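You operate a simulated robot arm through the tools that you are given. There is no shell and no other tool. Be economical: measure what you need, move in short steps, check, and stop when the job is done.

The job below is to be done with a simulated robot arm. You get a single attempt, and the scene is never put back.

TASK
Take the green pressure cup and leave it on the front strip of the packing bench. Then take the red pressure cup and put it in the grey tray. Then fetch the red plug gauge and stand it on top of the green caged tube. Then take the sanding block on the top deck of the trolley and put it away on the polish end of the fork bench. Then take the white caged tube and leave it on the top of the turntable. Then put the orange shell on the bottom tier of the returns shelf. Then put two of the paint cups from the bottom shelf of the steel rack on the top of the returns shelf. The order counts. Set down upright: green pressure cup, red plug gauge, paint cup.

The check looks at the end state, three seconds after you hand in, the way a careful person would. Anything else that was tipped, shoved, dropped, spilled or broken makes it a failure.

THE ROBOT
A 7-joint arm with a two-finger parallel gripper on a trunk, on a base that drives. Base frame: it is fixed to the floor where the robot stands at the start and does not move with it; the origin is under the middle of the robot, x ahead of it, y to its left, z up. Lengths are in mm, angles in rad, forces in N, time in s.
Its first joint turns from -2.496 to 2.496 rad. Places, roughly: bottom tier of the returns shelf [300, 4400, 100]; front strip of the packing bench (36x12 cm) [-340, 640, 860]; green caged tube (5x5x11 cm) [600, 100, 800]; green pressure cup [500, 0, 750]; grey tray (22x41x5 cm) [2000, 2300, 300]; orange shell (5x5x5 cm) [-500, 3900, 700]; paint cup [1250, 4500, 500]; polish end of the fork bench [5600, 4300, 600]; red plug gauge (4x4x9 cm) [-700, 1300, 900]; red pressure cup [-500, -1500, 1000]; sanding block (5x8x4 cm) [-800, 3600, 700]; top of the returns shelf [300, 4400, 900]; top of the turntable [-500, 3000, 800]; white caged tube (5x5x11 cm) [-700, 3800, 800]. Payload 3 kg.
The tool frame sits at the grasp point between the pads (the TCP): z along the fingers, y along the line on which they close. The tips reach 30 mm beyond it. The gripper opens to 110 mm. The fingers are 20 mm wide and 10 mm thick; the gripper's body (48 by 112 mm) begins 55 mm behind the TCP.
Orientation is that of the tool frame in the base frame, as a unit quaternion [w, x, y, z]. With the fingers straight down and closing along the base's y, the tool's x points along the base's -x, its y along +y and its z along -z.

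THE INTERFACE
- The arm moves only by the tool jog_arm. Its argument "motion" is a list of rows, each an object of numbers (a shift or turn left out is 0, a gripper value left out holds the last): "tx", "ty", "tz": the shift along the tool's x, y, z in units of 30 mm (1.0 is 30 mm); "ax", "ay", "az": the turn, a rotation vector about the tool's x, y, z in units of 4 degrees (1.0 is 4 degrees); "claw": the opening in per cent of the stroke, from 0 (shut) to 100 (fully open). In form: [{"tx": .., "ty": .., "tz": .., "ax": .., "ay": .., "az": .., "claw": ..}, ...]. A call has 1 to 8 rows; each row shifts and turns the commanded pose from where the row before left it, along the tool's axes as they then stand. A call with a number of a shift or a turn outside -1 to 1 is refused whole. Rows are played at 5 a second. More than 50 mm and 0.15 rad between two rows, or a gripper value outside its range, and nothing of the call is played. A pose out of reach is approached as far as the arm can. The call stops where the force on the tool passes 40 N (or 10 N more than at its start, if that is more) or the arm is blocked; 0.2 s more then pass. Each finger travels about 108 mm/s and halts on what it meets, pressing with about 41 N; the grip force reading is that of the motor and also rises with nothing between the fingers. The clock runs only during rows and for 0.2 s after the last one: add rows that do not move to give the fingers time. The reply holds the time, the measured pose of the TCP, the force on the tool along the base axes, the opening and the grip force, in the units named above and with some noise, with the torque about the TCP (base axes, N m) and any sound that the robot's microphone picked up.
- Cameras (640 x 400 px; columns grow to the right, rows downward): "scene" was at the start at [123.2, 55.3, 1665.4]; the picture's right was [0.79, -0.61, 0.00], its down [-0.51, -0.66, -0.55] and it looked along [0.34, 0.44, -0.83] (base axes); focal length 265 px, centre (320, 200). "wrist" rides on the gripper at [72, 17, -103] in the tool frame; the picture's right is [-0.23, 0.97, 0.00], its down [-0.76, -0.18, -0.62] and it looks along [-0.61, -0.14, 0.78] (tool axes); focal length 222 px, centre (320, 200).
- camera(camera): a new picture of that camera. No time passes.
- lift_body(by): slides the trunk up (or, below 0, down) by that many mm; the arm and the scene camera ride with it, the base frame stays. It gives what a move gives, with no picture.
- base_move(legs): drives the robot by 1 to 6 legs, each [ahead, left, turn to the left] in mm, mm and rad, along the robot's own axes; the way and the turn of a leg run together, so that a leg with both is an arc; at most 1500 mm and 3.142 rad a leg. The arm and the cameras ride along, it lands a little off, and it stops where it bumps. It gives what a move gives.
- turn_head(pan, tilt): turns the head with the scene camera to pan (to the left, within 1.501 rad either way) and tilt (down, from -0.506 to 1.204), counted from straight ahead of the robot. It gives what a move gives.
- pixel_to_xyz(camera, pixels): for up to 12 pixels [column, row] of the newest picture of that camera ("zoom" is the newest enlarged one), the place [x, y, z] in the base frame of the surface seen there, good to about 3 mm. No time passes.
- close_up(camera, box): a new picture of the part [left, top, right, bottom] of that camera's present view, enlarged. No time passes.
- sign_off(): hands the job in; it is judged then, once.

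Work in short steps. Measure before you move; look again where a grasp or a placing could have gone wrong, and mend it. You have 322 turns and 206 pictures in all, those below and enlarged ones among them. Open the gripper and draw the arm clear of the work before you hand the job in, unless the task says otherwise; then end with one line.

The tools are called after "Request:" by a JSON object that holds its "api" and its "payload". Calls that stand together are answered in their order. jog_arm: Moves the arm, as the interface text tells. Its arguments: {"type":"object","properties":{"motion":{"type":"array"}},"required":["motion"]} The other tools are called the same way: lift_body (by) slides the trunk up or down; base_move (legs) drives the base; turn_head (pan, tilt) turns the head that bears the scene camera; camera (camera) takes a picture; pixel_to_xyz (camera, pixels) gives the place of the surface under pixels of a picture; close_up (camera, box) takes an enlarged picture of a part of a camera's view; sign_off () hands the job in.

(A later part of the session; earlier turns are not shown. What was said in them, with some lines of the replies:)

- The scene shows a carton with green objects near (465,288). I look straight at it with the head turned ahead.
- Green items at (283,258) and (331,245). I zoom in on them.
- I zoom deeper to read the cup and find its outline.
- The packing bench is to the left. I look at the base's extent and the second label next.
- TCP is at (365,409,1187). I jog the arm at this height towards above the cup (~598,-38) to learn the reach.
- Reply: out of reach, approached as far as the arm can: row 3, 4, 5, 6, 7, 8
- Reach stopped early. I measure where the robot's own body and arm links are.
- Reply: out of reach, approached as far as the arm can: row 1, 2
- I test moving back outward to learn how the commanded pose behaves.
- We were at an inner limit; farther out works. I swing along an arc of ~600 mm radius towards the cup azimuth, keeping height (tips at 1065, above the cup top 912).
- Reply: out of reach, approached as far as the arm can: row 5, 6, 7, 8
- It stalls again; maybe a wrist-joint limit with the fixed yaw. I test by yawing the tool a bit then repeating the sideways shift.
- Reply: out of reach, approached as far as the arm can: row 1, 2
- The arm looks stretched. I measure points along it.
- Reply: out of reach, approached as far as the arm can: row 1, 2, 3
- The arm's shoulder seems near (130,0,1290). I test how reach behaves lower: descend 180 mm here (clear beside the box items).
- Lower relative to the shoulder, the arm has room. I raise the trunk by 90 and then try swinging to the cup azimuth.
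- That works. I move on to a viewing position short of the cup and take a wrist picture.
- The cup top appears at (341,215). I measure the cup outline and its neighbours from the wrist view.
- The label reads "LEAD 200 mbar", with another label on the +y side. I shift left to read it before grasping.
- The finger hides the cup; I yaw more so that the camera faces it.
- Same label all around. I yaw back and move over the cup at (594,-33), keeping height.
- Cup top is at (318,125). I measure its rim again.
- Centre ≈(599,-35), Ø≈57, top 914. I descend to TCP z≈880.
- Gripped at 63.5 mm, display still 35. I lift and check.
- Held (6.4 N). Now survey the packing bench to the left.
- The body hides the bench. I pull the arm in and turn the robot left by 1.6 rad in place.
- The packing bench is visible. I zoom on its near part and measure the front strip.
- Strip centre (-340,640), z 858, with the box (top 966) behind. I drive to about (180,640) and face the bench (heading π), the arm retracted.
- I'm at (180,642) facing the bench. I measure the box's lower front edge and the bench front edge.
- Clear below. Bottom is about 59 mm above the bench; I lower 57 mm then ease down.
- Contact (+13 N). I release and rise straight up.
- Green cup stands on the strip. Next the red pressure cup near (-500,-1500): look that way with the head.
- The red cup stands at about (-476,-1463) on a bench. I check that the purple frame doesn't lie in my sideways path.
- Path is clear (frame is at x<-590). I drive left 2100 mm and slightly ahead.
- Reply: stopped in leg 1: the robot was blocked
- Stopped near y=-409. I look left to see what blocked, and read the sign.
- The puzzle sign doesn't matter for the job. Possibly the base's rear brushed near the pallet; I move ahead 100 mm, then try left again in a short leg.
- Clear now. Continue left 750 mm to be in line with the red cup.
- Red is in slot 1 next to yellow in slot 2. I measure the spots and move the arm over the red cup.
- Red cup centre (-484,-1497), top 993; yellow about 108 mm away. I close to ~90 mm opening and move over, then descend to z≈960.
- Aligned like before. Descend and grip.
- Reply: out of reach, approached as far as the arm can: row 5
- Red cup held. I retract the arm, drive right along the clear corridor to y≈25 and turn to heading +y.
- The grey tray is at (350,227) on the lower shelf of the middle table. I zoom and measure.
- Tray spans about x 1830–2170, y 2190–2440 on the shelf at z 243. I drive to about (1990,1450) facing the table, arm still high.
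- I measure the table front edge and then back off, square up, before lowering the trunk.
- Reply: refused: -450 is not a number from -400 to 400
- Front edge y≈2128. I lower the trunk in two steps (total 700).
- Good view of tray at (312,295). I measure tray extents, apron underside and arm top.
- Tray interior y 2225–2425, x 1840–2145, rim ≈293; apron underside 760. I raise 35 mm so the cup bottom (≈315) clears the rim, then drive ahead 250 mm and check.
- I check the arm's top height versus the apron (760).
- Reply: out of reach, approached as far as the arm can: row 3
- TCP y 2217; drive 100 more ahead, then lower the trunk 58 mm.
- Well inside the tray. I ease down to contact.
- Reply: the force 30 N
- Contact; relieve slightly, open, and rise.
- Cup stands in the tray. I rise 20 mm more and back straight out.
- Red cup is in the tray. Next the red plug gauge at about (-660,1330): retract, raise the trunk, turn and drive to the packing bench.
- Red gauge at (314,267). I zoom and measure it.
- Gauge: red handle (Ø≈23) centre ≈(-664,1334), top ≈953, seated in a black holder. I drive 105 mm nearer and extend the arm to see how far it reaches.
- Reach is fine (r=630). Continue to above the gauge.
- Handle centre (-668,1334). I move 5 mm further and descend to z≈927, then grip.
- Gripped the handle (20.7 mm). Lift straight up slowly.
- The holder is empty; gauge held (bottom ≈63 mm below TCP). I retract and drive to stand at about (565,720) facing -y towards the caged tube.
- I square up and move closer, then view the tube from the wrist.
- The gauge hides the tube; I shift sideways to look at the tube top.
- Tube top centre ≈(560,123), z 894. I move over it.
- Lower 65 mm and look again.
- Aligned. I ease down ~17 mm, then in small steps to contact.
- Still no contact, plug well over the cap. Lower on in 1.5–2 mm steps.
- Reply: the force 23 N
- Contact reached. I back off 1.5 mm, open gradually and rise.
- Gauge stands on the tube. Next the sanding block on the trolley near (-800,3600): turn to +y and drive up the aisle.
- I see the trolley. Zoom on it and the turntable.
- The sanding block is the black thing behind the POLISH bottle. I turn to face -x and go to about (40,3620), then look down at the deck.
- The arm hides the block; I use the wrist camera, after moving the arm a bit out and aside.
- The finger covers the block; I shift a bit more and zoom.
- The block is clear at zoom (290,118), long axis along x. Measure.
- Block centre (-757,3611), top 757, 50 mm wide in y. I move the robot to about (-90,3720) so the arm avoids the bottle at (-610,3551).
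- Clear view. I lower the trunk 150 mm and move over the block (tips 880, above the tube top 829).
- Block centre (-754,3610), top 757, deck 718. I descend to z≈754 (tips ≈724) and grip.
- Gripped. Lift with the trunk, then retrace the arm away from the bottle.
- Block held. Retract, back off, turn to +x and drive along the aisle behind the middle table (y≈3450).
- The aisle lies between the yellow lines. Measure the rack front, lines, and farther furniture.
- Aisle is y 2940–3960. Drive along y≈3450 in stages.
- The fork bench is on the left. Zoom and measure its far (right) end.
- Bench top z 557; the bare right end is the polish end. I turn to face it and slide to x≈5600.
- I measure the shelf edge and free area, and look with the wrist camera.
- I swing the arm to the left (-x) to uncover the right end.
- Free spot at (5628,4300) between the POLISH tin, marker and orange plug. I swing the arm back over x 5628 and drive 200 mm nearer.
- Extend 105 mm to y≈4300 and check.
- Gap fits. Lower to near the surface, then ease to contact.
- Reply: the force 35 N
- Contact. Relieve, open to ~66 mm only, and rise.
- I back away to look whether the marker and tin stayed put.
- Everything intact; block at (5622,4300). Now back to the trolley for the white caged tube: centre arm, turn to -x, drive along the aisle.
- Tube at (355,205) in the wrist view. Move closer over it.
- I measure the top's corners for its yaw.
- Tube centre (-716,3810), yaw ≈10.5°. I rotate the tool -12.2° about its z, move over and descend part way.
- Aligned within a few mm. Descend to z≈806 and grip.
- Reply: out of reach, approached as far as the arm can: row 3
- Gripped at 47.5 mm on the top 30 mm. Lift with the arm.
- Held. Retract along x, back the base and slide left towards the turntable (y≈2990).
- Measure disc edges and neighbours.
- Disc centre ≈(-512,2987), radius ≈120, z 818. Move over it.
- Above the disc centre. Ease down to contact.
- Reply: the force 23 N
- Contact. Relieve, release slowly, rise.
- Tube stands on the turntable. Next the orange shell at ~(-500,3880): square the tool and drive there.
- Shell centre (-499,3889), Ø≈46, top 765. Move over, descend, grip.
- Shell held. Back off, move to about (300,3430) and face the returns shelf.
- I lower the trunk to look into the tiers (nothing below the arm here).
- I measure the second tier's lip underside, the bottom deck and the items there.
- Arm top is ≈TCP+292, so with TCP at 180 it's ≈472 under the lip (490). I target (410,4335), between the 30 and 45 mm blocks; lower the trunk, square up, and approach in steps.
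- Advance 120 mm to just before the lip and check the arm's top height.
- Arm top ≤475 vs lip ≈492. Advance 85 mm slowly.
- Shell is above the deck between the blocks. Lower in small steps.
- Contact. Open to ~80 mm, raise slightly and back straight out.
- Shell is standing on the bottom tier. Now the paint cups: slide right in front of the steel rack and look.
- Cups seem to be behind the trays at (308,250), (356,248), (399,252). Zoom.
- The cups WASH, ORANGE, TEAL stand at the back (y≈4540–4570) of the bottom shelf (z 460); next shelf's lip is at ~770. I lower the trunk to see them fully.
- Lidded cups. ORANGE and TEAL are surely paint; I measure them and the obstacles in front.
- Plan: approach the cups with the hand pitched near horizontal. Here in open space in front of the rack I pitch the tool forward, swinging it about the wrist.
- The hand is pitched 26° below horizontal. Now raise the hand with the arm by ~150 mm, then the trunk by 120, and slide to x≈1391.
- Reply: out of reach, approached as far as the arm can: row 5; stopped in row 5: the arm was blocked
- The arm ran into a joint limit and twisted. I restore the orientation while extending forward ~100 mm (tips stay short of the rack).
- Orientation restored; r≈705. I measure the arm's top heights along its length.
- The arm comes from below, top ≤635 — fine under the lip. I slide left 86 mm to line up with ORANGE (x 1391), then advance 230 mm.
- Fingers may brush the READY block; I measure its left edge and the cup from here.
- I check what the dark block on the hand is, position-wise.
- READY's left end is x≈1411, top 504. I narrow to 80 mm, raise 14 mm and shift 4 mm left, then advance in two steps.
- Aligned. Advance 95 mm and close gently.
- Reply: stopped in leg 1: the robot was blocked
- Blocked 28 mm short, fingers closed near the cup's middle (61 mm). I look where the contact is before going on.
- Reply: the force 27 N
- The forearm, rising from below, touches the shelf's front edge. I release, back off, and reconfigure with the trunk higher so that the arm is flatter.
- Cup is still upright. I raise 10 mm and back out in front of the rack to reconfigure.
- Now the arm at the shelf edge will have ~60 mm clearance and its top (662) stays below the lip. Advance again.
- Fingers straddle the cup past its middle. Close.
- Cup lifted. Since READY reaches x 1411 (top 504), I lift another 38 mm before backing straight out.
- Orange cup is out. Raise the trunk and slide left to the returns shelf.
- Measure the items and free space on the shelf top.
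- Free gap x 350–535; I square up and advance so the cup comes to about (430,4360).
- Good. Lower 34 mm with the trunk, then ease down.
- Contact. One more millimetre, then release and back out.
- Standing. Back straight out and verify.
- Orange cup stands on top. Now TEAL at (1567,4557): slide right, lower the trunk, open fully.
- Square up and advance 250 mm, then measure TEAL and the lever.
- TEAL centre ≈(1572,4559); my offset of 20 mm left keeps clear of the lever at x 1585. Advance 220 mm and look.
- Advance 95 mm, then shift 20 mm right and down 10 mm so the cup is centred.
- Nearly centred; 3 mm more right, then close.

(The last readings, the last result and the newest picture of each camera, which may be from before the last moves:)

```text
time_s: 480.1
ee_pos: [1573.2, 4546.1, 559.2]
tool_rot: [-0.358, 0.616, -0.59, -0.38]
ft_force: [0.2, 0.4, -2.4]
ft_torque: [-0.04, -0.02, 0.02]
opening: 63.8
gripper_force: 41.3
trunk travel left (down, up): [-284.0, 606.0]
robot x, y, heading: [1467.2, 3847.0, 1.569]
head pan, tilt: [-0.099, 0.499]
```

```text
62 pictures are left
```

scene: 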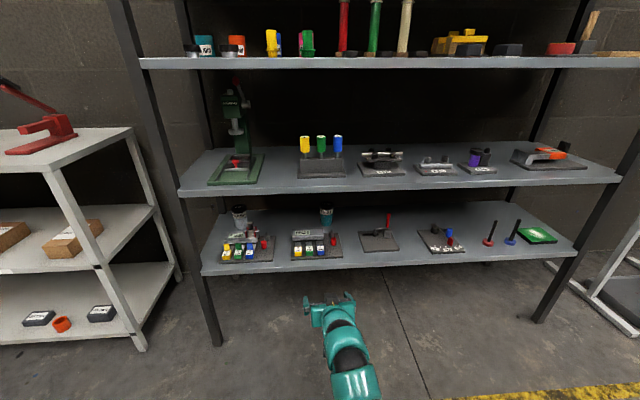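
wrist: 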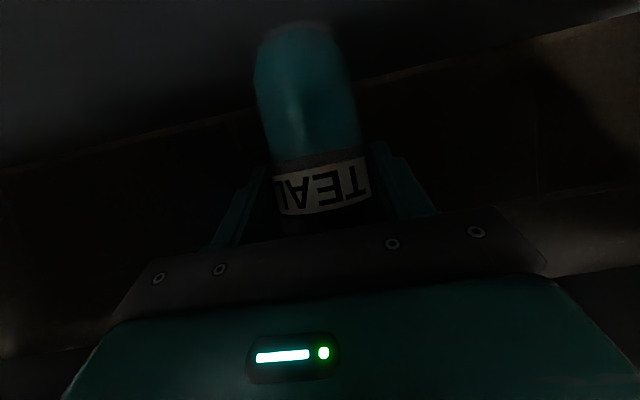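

Gripped and lifted. Raise a further 63 mm (cup bottom ≈537 above the lever; arm top ≈745 < lip ≈775).

Request:
{"api": "lift_body", "payload": {"by": 63}}

Request:
{"api": "turn_head", "payload": {"pan": -0.1, "tilt": 0.8}}

Request:
{"api": "camera", "payload": {"camera": "scene"}}

```text
time_s: 481.1
ee_pos: [1573.9, 4547.1, 621.9]
tool_rot: [-0.359, 0.616, -0.59, -0.38]
ft_force: [-0.6, 0.7, -1.1]
ft_torque: [-0.07, -0.01, -0.01]
opening: 63.9
gripper_force: 41.2
trunk travel left (down, up): [-347.0, 543.0]
robot x, y, heading: [1468.2, 3850.3, 1.562]
head pan, tilt: [-0.099, 0.499]
```

```text
time_s: 481.9
ee_pos: [1573.3, 4547.0, 621.8]
tool_rot: [-0.359, 0.615, -0.59, -0.38]
ft_force: [-0.3, -0.8, -1.5]
ft_torque: [-0.05, -0.02, -0.01]
opening: 63.8
gripper_force: 41.1
trunk travel left (down, up): [-347.0, 543.0]
robot x, y, heading: [1468.7, 3848.8, 1.57]
head pan, tilt: [-0.099, 0.799]
```

```text
61 pictures are left
```

scene: 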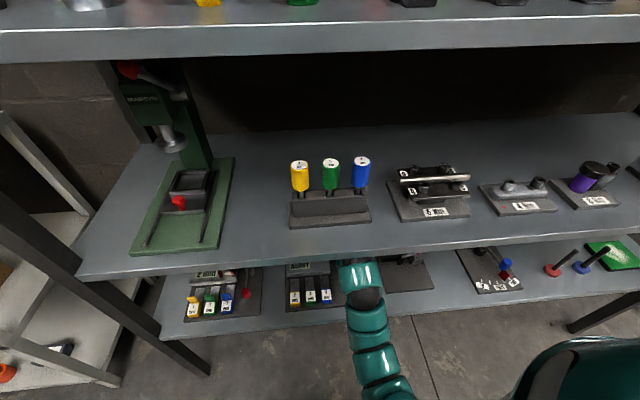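

Back straight out.

Request:
{"api": "base_move", "payload": {"legs": [[-230, 0, 0]]}}

Request:
{"api": "base_move", "payload": {"legs": [[-300, 0, 0]]}}

Request:
{"api": "camera", "payload": {"camera": "scene"}}

Request:
{"api": "camera", "payload": {"camera": "wrist"}}

```text
time_s: 483.6
ee_pos: [1571.4, 4312.7, 622.4]
tool_rot: [-0.359, 0.616, -0.59, -0.38]
ft_force: [-0.7, 0.2, -1.7]
ft_torque: [-0.03, 0.03, 0.01]
opening: 63.9
gripper_force: 40.9
trunk travel left (down, up): [-347.0, 543.0]
robot x, y, heading: [1465.5, 3615.9, 1.565]
head pan, tilt: [-0.099, 0.799]
```

```text
time_s: 485.7
ee_pos: [1570.0, 4010.9, 621.9]
tool_rot: [-0.358, 0.617, -0.589, -0.38]
ft_force: [-0.4, 0.8, -1.5]
ft_torque: [-0.07, 0.04, -0.04]
opening: 63.8
gripper_force: 41.3
trunk travel left (down, up): [-347.0, 543.0]
robot x, y, heading: [1463.9, 3310.3, 1.573]
head pan, tilt: [-0.099, 0.799]
```

```text
60 pictures are left
```

scene: 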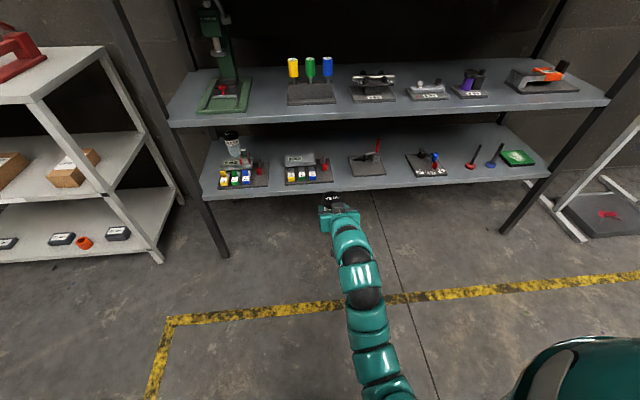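

```text
59 pictures are left
```

wrist: 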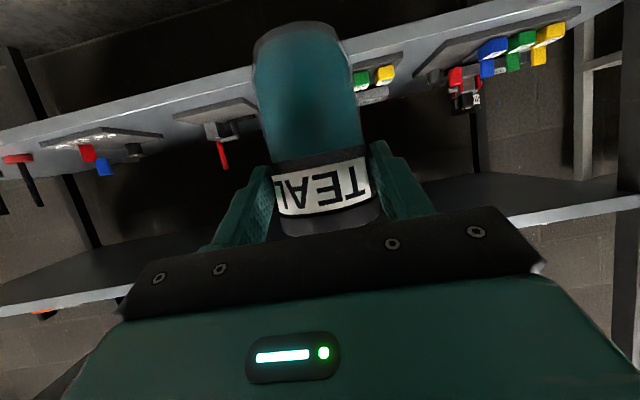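

Now raise 400 mm and slide left to the free spot at x≈190.

Request:
{"api": "lift_body", "payload": {"by": 400}}

Request:
{"api": "base_move", "payload": {"legs": [[0, 1375, 0]]}}

Request:
{"api": "turn_head", "payload": {"pan": 0.0, "tilt": 0.6}}

Request:
{"api": "camera", "payload": {"camera": "scene"}}

```text
time_s: 489.5
ee_pos: [1570.7, 4012.1, 1022.7]
tool_rot: [-0.358, 0.616, -0.589, -0.38]
ft_force: [-0.1, 0.6, -1.5]
ft_torque: [-0.03, -0.05, 0.0]
opening: 63.7
gripper_force: 40.9
trunk travel left (down, up): [-747.0, 143.0]
robot x, y, heading: [1466.5, 3309.4, 1.573]
head pan, tilt: [-0.099, 0.799]
```

```text
time_s: 496.4
ee_pos: [204.5, 4017.3, 1022.5]
tool_rot: [-0.36, 0.613, -0.593, -0.378]
ft_force: [0.3, -0.9, -1.3]
ft_torque: [-0.05, 0.01, 0.0]
opening: 63.5
gripper_force: 41.8
trunk travel left (down, up): [-747.0, 143.0]
robot x, y, heading: [92.7, 3316.5, 1.56]
head pan, tilt: [-0.099, 0.799]
```

```text
time_s: 497.1
ee_pos: [204.5, 4017.1, 1022.1]
tool_rot: [-0.361, 0.613, -0.593, -0.378]
ft_force: [0.0, 0.4, -1.4]
ft_torque: [-0.03, 0.01, 0.02]
opening: 63.7
gripper_force: 41.1
trunk travel left (down, up): [-747.0, 143.0]
robot x, y, heading: [98.5, 3320.6, 1.562]
head pan, tilt: [0.0, 0.6]
```

```text
58 pictures are left
```

scene: 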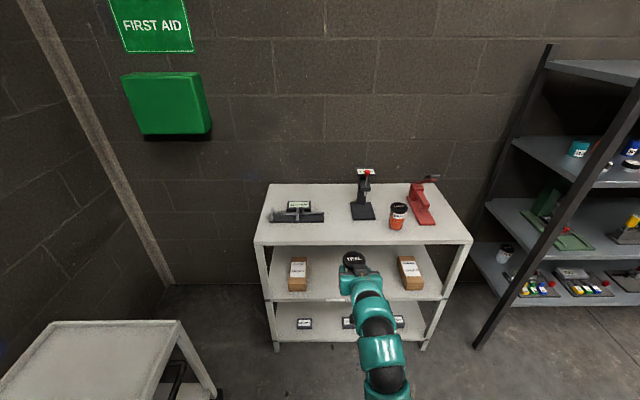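

Lined up at x≈205, clear of the stand and gauge. Advance 318 mm.

Request:
{"api": "base_move", "payload": {"legs": [[318, 0, 0]]}}

Request:
{"api": "camera", "payload": {"camera": "wrist"}}

Request:
{"api": "camera", "payload": {"camera": "scene"}}

```text
time_s: 499.2
ee_pos: [218.5, 4328.3, 1021.3]
tool_rot: [-0.363, 0.609, -0.597, -0.375]
ft_force: [0.7, 0.2, -1.7]
ft_torque: [-0.03, 0.04, -0.01]
opening: 63.6
gripper_force: 40.9
trunk travel left (down, up): [-747.0, 143.0]
robot x, y, heading: [99.3, 3632.6, 1.548]
head pan, tilt: [0.0, 0.6]
```

```text
57 pictures are left
```

wrist: 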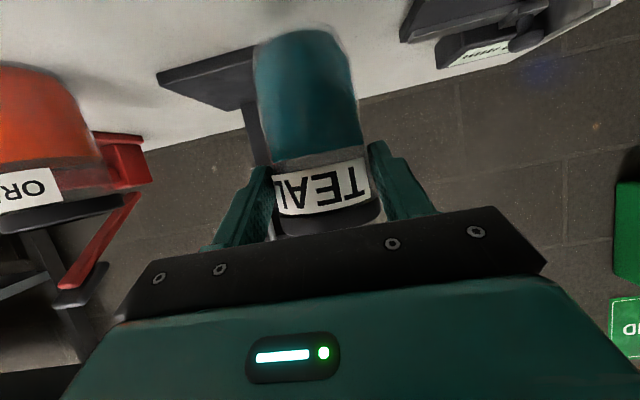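

```text
56 pictures are left
```

scene: 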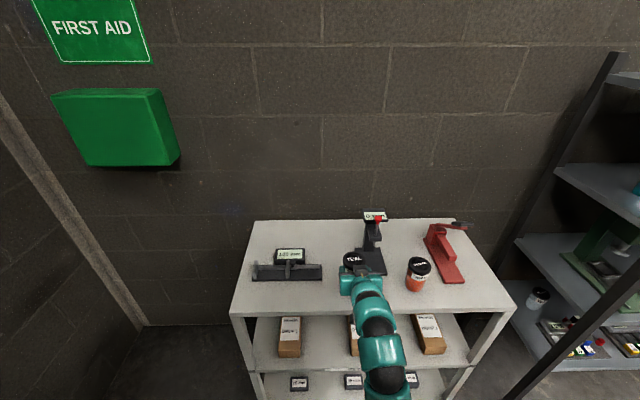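

Shift 20 mm left, then lower with the trunk to contact.

Request:
{"api": "jog_arm", "payload": {"motion": [{"ty": 0.35}, {"ty": 0.35}]}}

Request:
{"api": "lift_body", "payload": {"by": -33}}

Request:
{"api": "lift_body", "payload": {"by": -3}}

Request:
{"api": "lift_body", "payload": {"by": -2}}

```text
time_s: 499.8
ee_pos: [197.7, 4328.0, 1023.2]
tool_rot: [-0.363, 0.609, -0.597, -0.376]
ft_force: [-0.1, -0.8, -1.6]
ft_torque: [-0.03, 0.0, 0.0]
opening: 63.7
gripper_force: 41.3
trunk travel left (down, up): [-747.0, 143.0]
robot x, y, heading: [100.5, 3629.5, 1.546]
head pan, tilt: [0.0, 0.6]
```

```text
time_s: 500.6
ee_pos: [196.9, 4327.7, 988.5]
tool_rot: [-0.363, 0.609, -0.596, -0.376]
ft_force: [-0.6, 0.5, -2.1]
ft_torque: [-0.05, -0.01, 0.0]
opening: 63.3
gripper_force: 41.0
trunk travel left (down, up): [-714.0, 176.0]
robot x, y, heading: [99.0, 3631.7, 1.548]
head pan, tilt: [0.0, 0.6]
```

```text
time_s: 501.1
ee_pos: [197.2, 4327.0, 986.4]
tool_rot: [-0.363, 0.609, -0.596, -0.376]
ft_force: [0.9, 0.6, -0.9]
ft_torque: [-0.01, -0.02, 0.04]
opening: 63.4
gripper_force: 40.7
trunk travel left (down, up): [-711.0, 179.0]
robot x, y, heading: [101.1, 3625.7, 1.546]
head pan, tilt: [0.0, 0.6]
```

```text
time_s: 501.6
ee_pos: [198.0, 4327.2, 985.3]
tool_rot: [-0.363, 0.61, -0.596, -0.376]
ft_force: [-0.1, -0.3, 0.4]
ft_torque: [0.07, -0.08, 0.03]
opening: 63.6
gripper_force: 41.0
trunk travel left (down, up): [-709.0, 181.0]
robot x, y, heading: [96.8, 3631.8, 1.547]
head pan, tilt: [0.0, 0.6]
```

Request:
{"api": "lift_body", "payload": {"by": -1.5}}

Request:
{"api": "jog_arm", "payload": {"motion": [{"claw": 62}, {"claw": 70}, {"claw": 80}, {}]}}

Request:
{"api": "camera", "payload": {"camera": "wrist"}}

```text
time_s: 502.1
ee_pos: [197.2, 4327.9, 984.3]
tool_rot: [-0.363, 0.609, -0.596, -0.377]
ft_force: [-0.4, 2.2, 9.7]
ft_torque: [0.26, -0.24, 0.03]
opening: 63.5
gripper_force: 41.2
trunk travel left (down, up): [-708.0, 182.0]
robot x, y, heading: [99.4, 3632.4, 1.551]
head pan, tilt: [0.0, 0.6]
```

```text
time_s: 503.1
ee_pos: [197.6, 4328.5, 982.6]
tool_rot: [-0.364, 0.608, -0.597, -0.376]
ft_force: [0.3, 0.0, -1.1]
ft_torque: [-0.03, 0.02, 0.04]
opening: 87.8
gripper_force: 0.1
trunk travel left (down, up): [-708.0, 182.0]
robot x, y, heading: [98.1, 3631.1, 1.553]
head pan, tilt: [0.0, 0.6]
```

```text
55 pictures are left
```

wrist: 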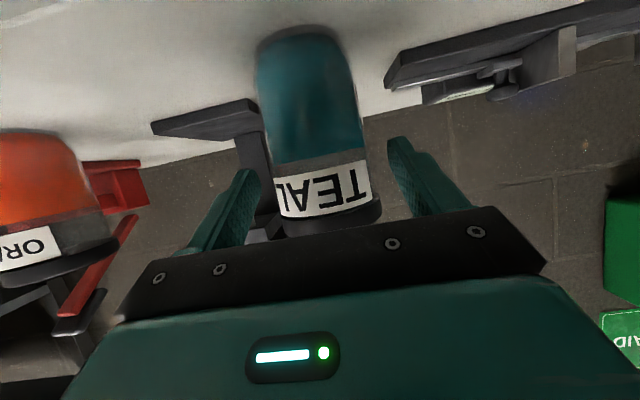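

Standing and released. Back straight out and check the whole shelf.

Request:
{"api": "base_move", "payload": {"legs": [[-420, 0, 0]]}}

Request:
{"api": "close_up", "payload": {"camera": "scene", "box": [220, 130, 520, 350]}}

```text
time_s: 505.7
ee_pos: [184.9, 3903.6, 984.0]
tool_rot: [-0.362, 0.611, -0.594, -0.377]
ft_force: [0.2, 0.1, -0.2]
ft_torque: [0.01, 0.02, 0.0]
opening: 87.9
gripper_force: 0.0
trunk travel left (down, up): [-708.0, 182.0]
robot x, y, heading: [90.9, 3208.1, 1.552]
head pan, tilt: [0.0, 0.6]
```

```text
1.82 times, centred on (370, 240) of scene
```

zoom: 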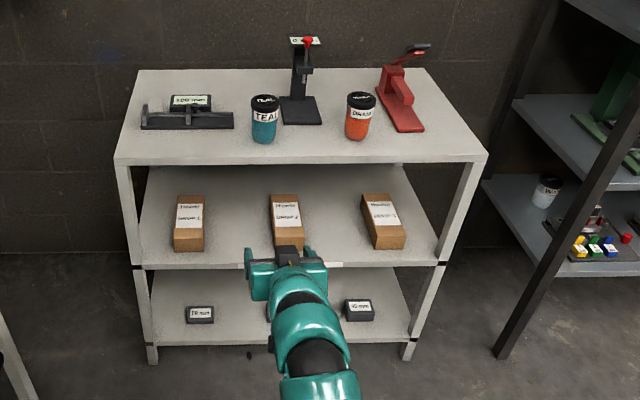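

Both cups stand upright. A last look toward the turntable and packing bench.

Request:
{"api": "turn_head", "payload": {"pan": 1.5, "tilt": 0.5}}

Request:
{"api": "camera", "payload": {"camera": "scene"}}

```text
time_s: 507.3
ee_pos: [183.3, 3904.5, 982.7]
tool_rot: [-0.361, 0.611, -0.595, -0.377]
ft_force: [-0.3, 0.4, 0.7]
ft_torque: [0.01, -0.01, -0.03]
opening: 88.1
gripper_force: 0.0
trunk travel left (down, up): [-708.0, 182.0]
robot x, y, heading: [90.6, 3207.6, 1.555]
head pan, tilt: [1.499, 0.499]
```

```text
53 pictures are left
```

scene: 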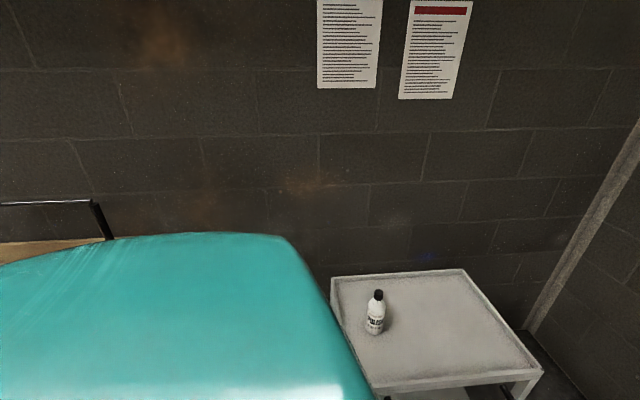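

I turn right (away from the turntable) to view the front area: green cup, gauge and pallet.

Request:
{"api": "base_move", "payload": {"legs": [[0, 0, -2.9]]}}

Request:
{"api": "turn_head", "payload": {"pan": -0.3, "tilt": 0.35}}

Request:
{"api": "camera", "payload": {"camera": "scene"}}

Request:
{"api": "close_up", "payload": {"camera": "scene", "box": [180, 100, 500, 280]}}

```text
time_s: 514.5
ee_pos: [194.4, 2508.7, 983.9]
tool_rot: [0.425, 0.502, 0.688, -0.305]
ft_force: [0.4, -0.3, 0.4]
ft_torque: [0.01, 0.0, 0.01]
opening: 88.0
gripper_force: 0.1
trunk travel left (down, up): [-708.0, 182.0]
robot x, y, heading: [90.5, 3205.9, -1.31]
head pan, tilt: [1.499, 0.499]
```

```text
time_s: 516.2
ee_pos: [193.3, 2509.6, 982.3]
tool_rot: [0.424, 0.503, 0.689, -0.305]
ft_force: [-0.3, -0.2, 0.4]
ft_torque: [-0.01, -0.03, 0.0]
opening: 88.0
gripper_force: 0.0
trunk travel left (down, up): [-708.0, 182.0]
robot x, y, heading: [90.4, 3208.1, -1.304]
head pan, tilt: [-0.3, 0.351]
```

```text
52 pictures are left
```

scene: 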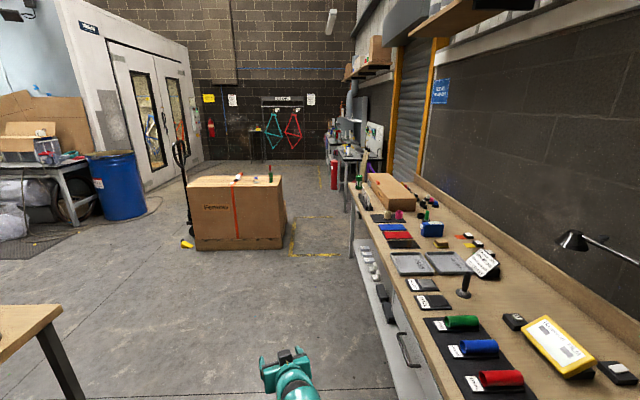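

```text
2.00 times, centred on (340, 190) of scene
```

zoom: 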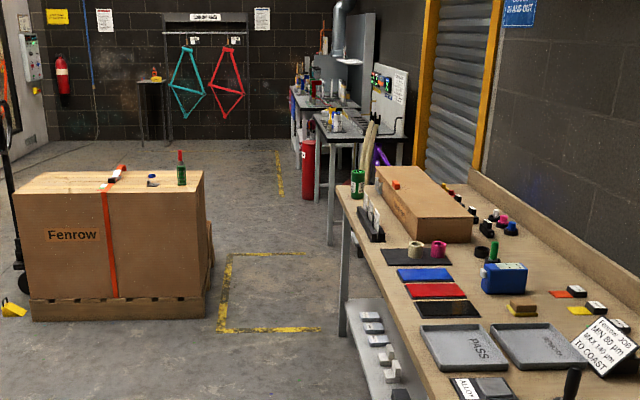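

Green cup and gauge are in place. Quick check of the turntable.

Request:
{"api": "turn_head", "payload": {"pan": -1.45, "tilt": 0.8}}

Request:
{"api": "camera", "payload": {"camera": "scene"}}

```text
time_s: 517.6
ee_pos: [193.2, 2509.7, 983.2]
tool_rot: [0.424, 0.502, 0.689, -0.305]
ft_force: [0.2, -1.0, 0.8]
ft_torque: [0.0, 0.03, 0.02]
opening: 88.1
gripper_force: 0.1
trunk travel left (down, up): [-708.0, 182.0]
robot x, y, heading: [95.1, 3205.6, -1.303]
head pan, tilt: [-1.45, 0.799]
```

```text
50 pictures are left
```

scene: 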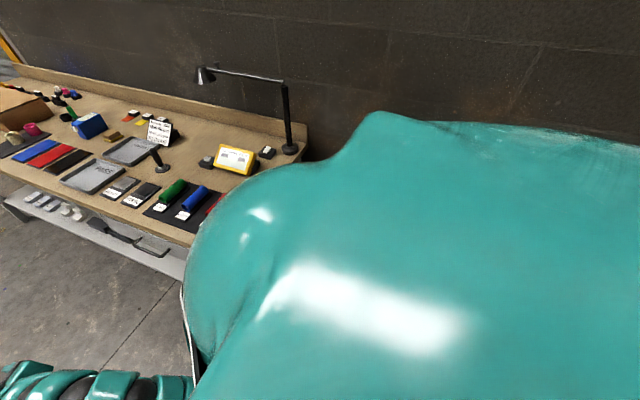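

The tube was seen standing on the turntable when I released it. The gripper is open and the arm is clear of everything, so I hand in.

Request:
{"api": "sign_off", "payload": {}}

```text
The job is handed in.
```

I did all seven steps in the order given and handed the job in. I couldn't re-check two of them at the end: the robot's body hid the turntable, and I didn't go back to the fork bench. Both items were standing where I left them when I let go.
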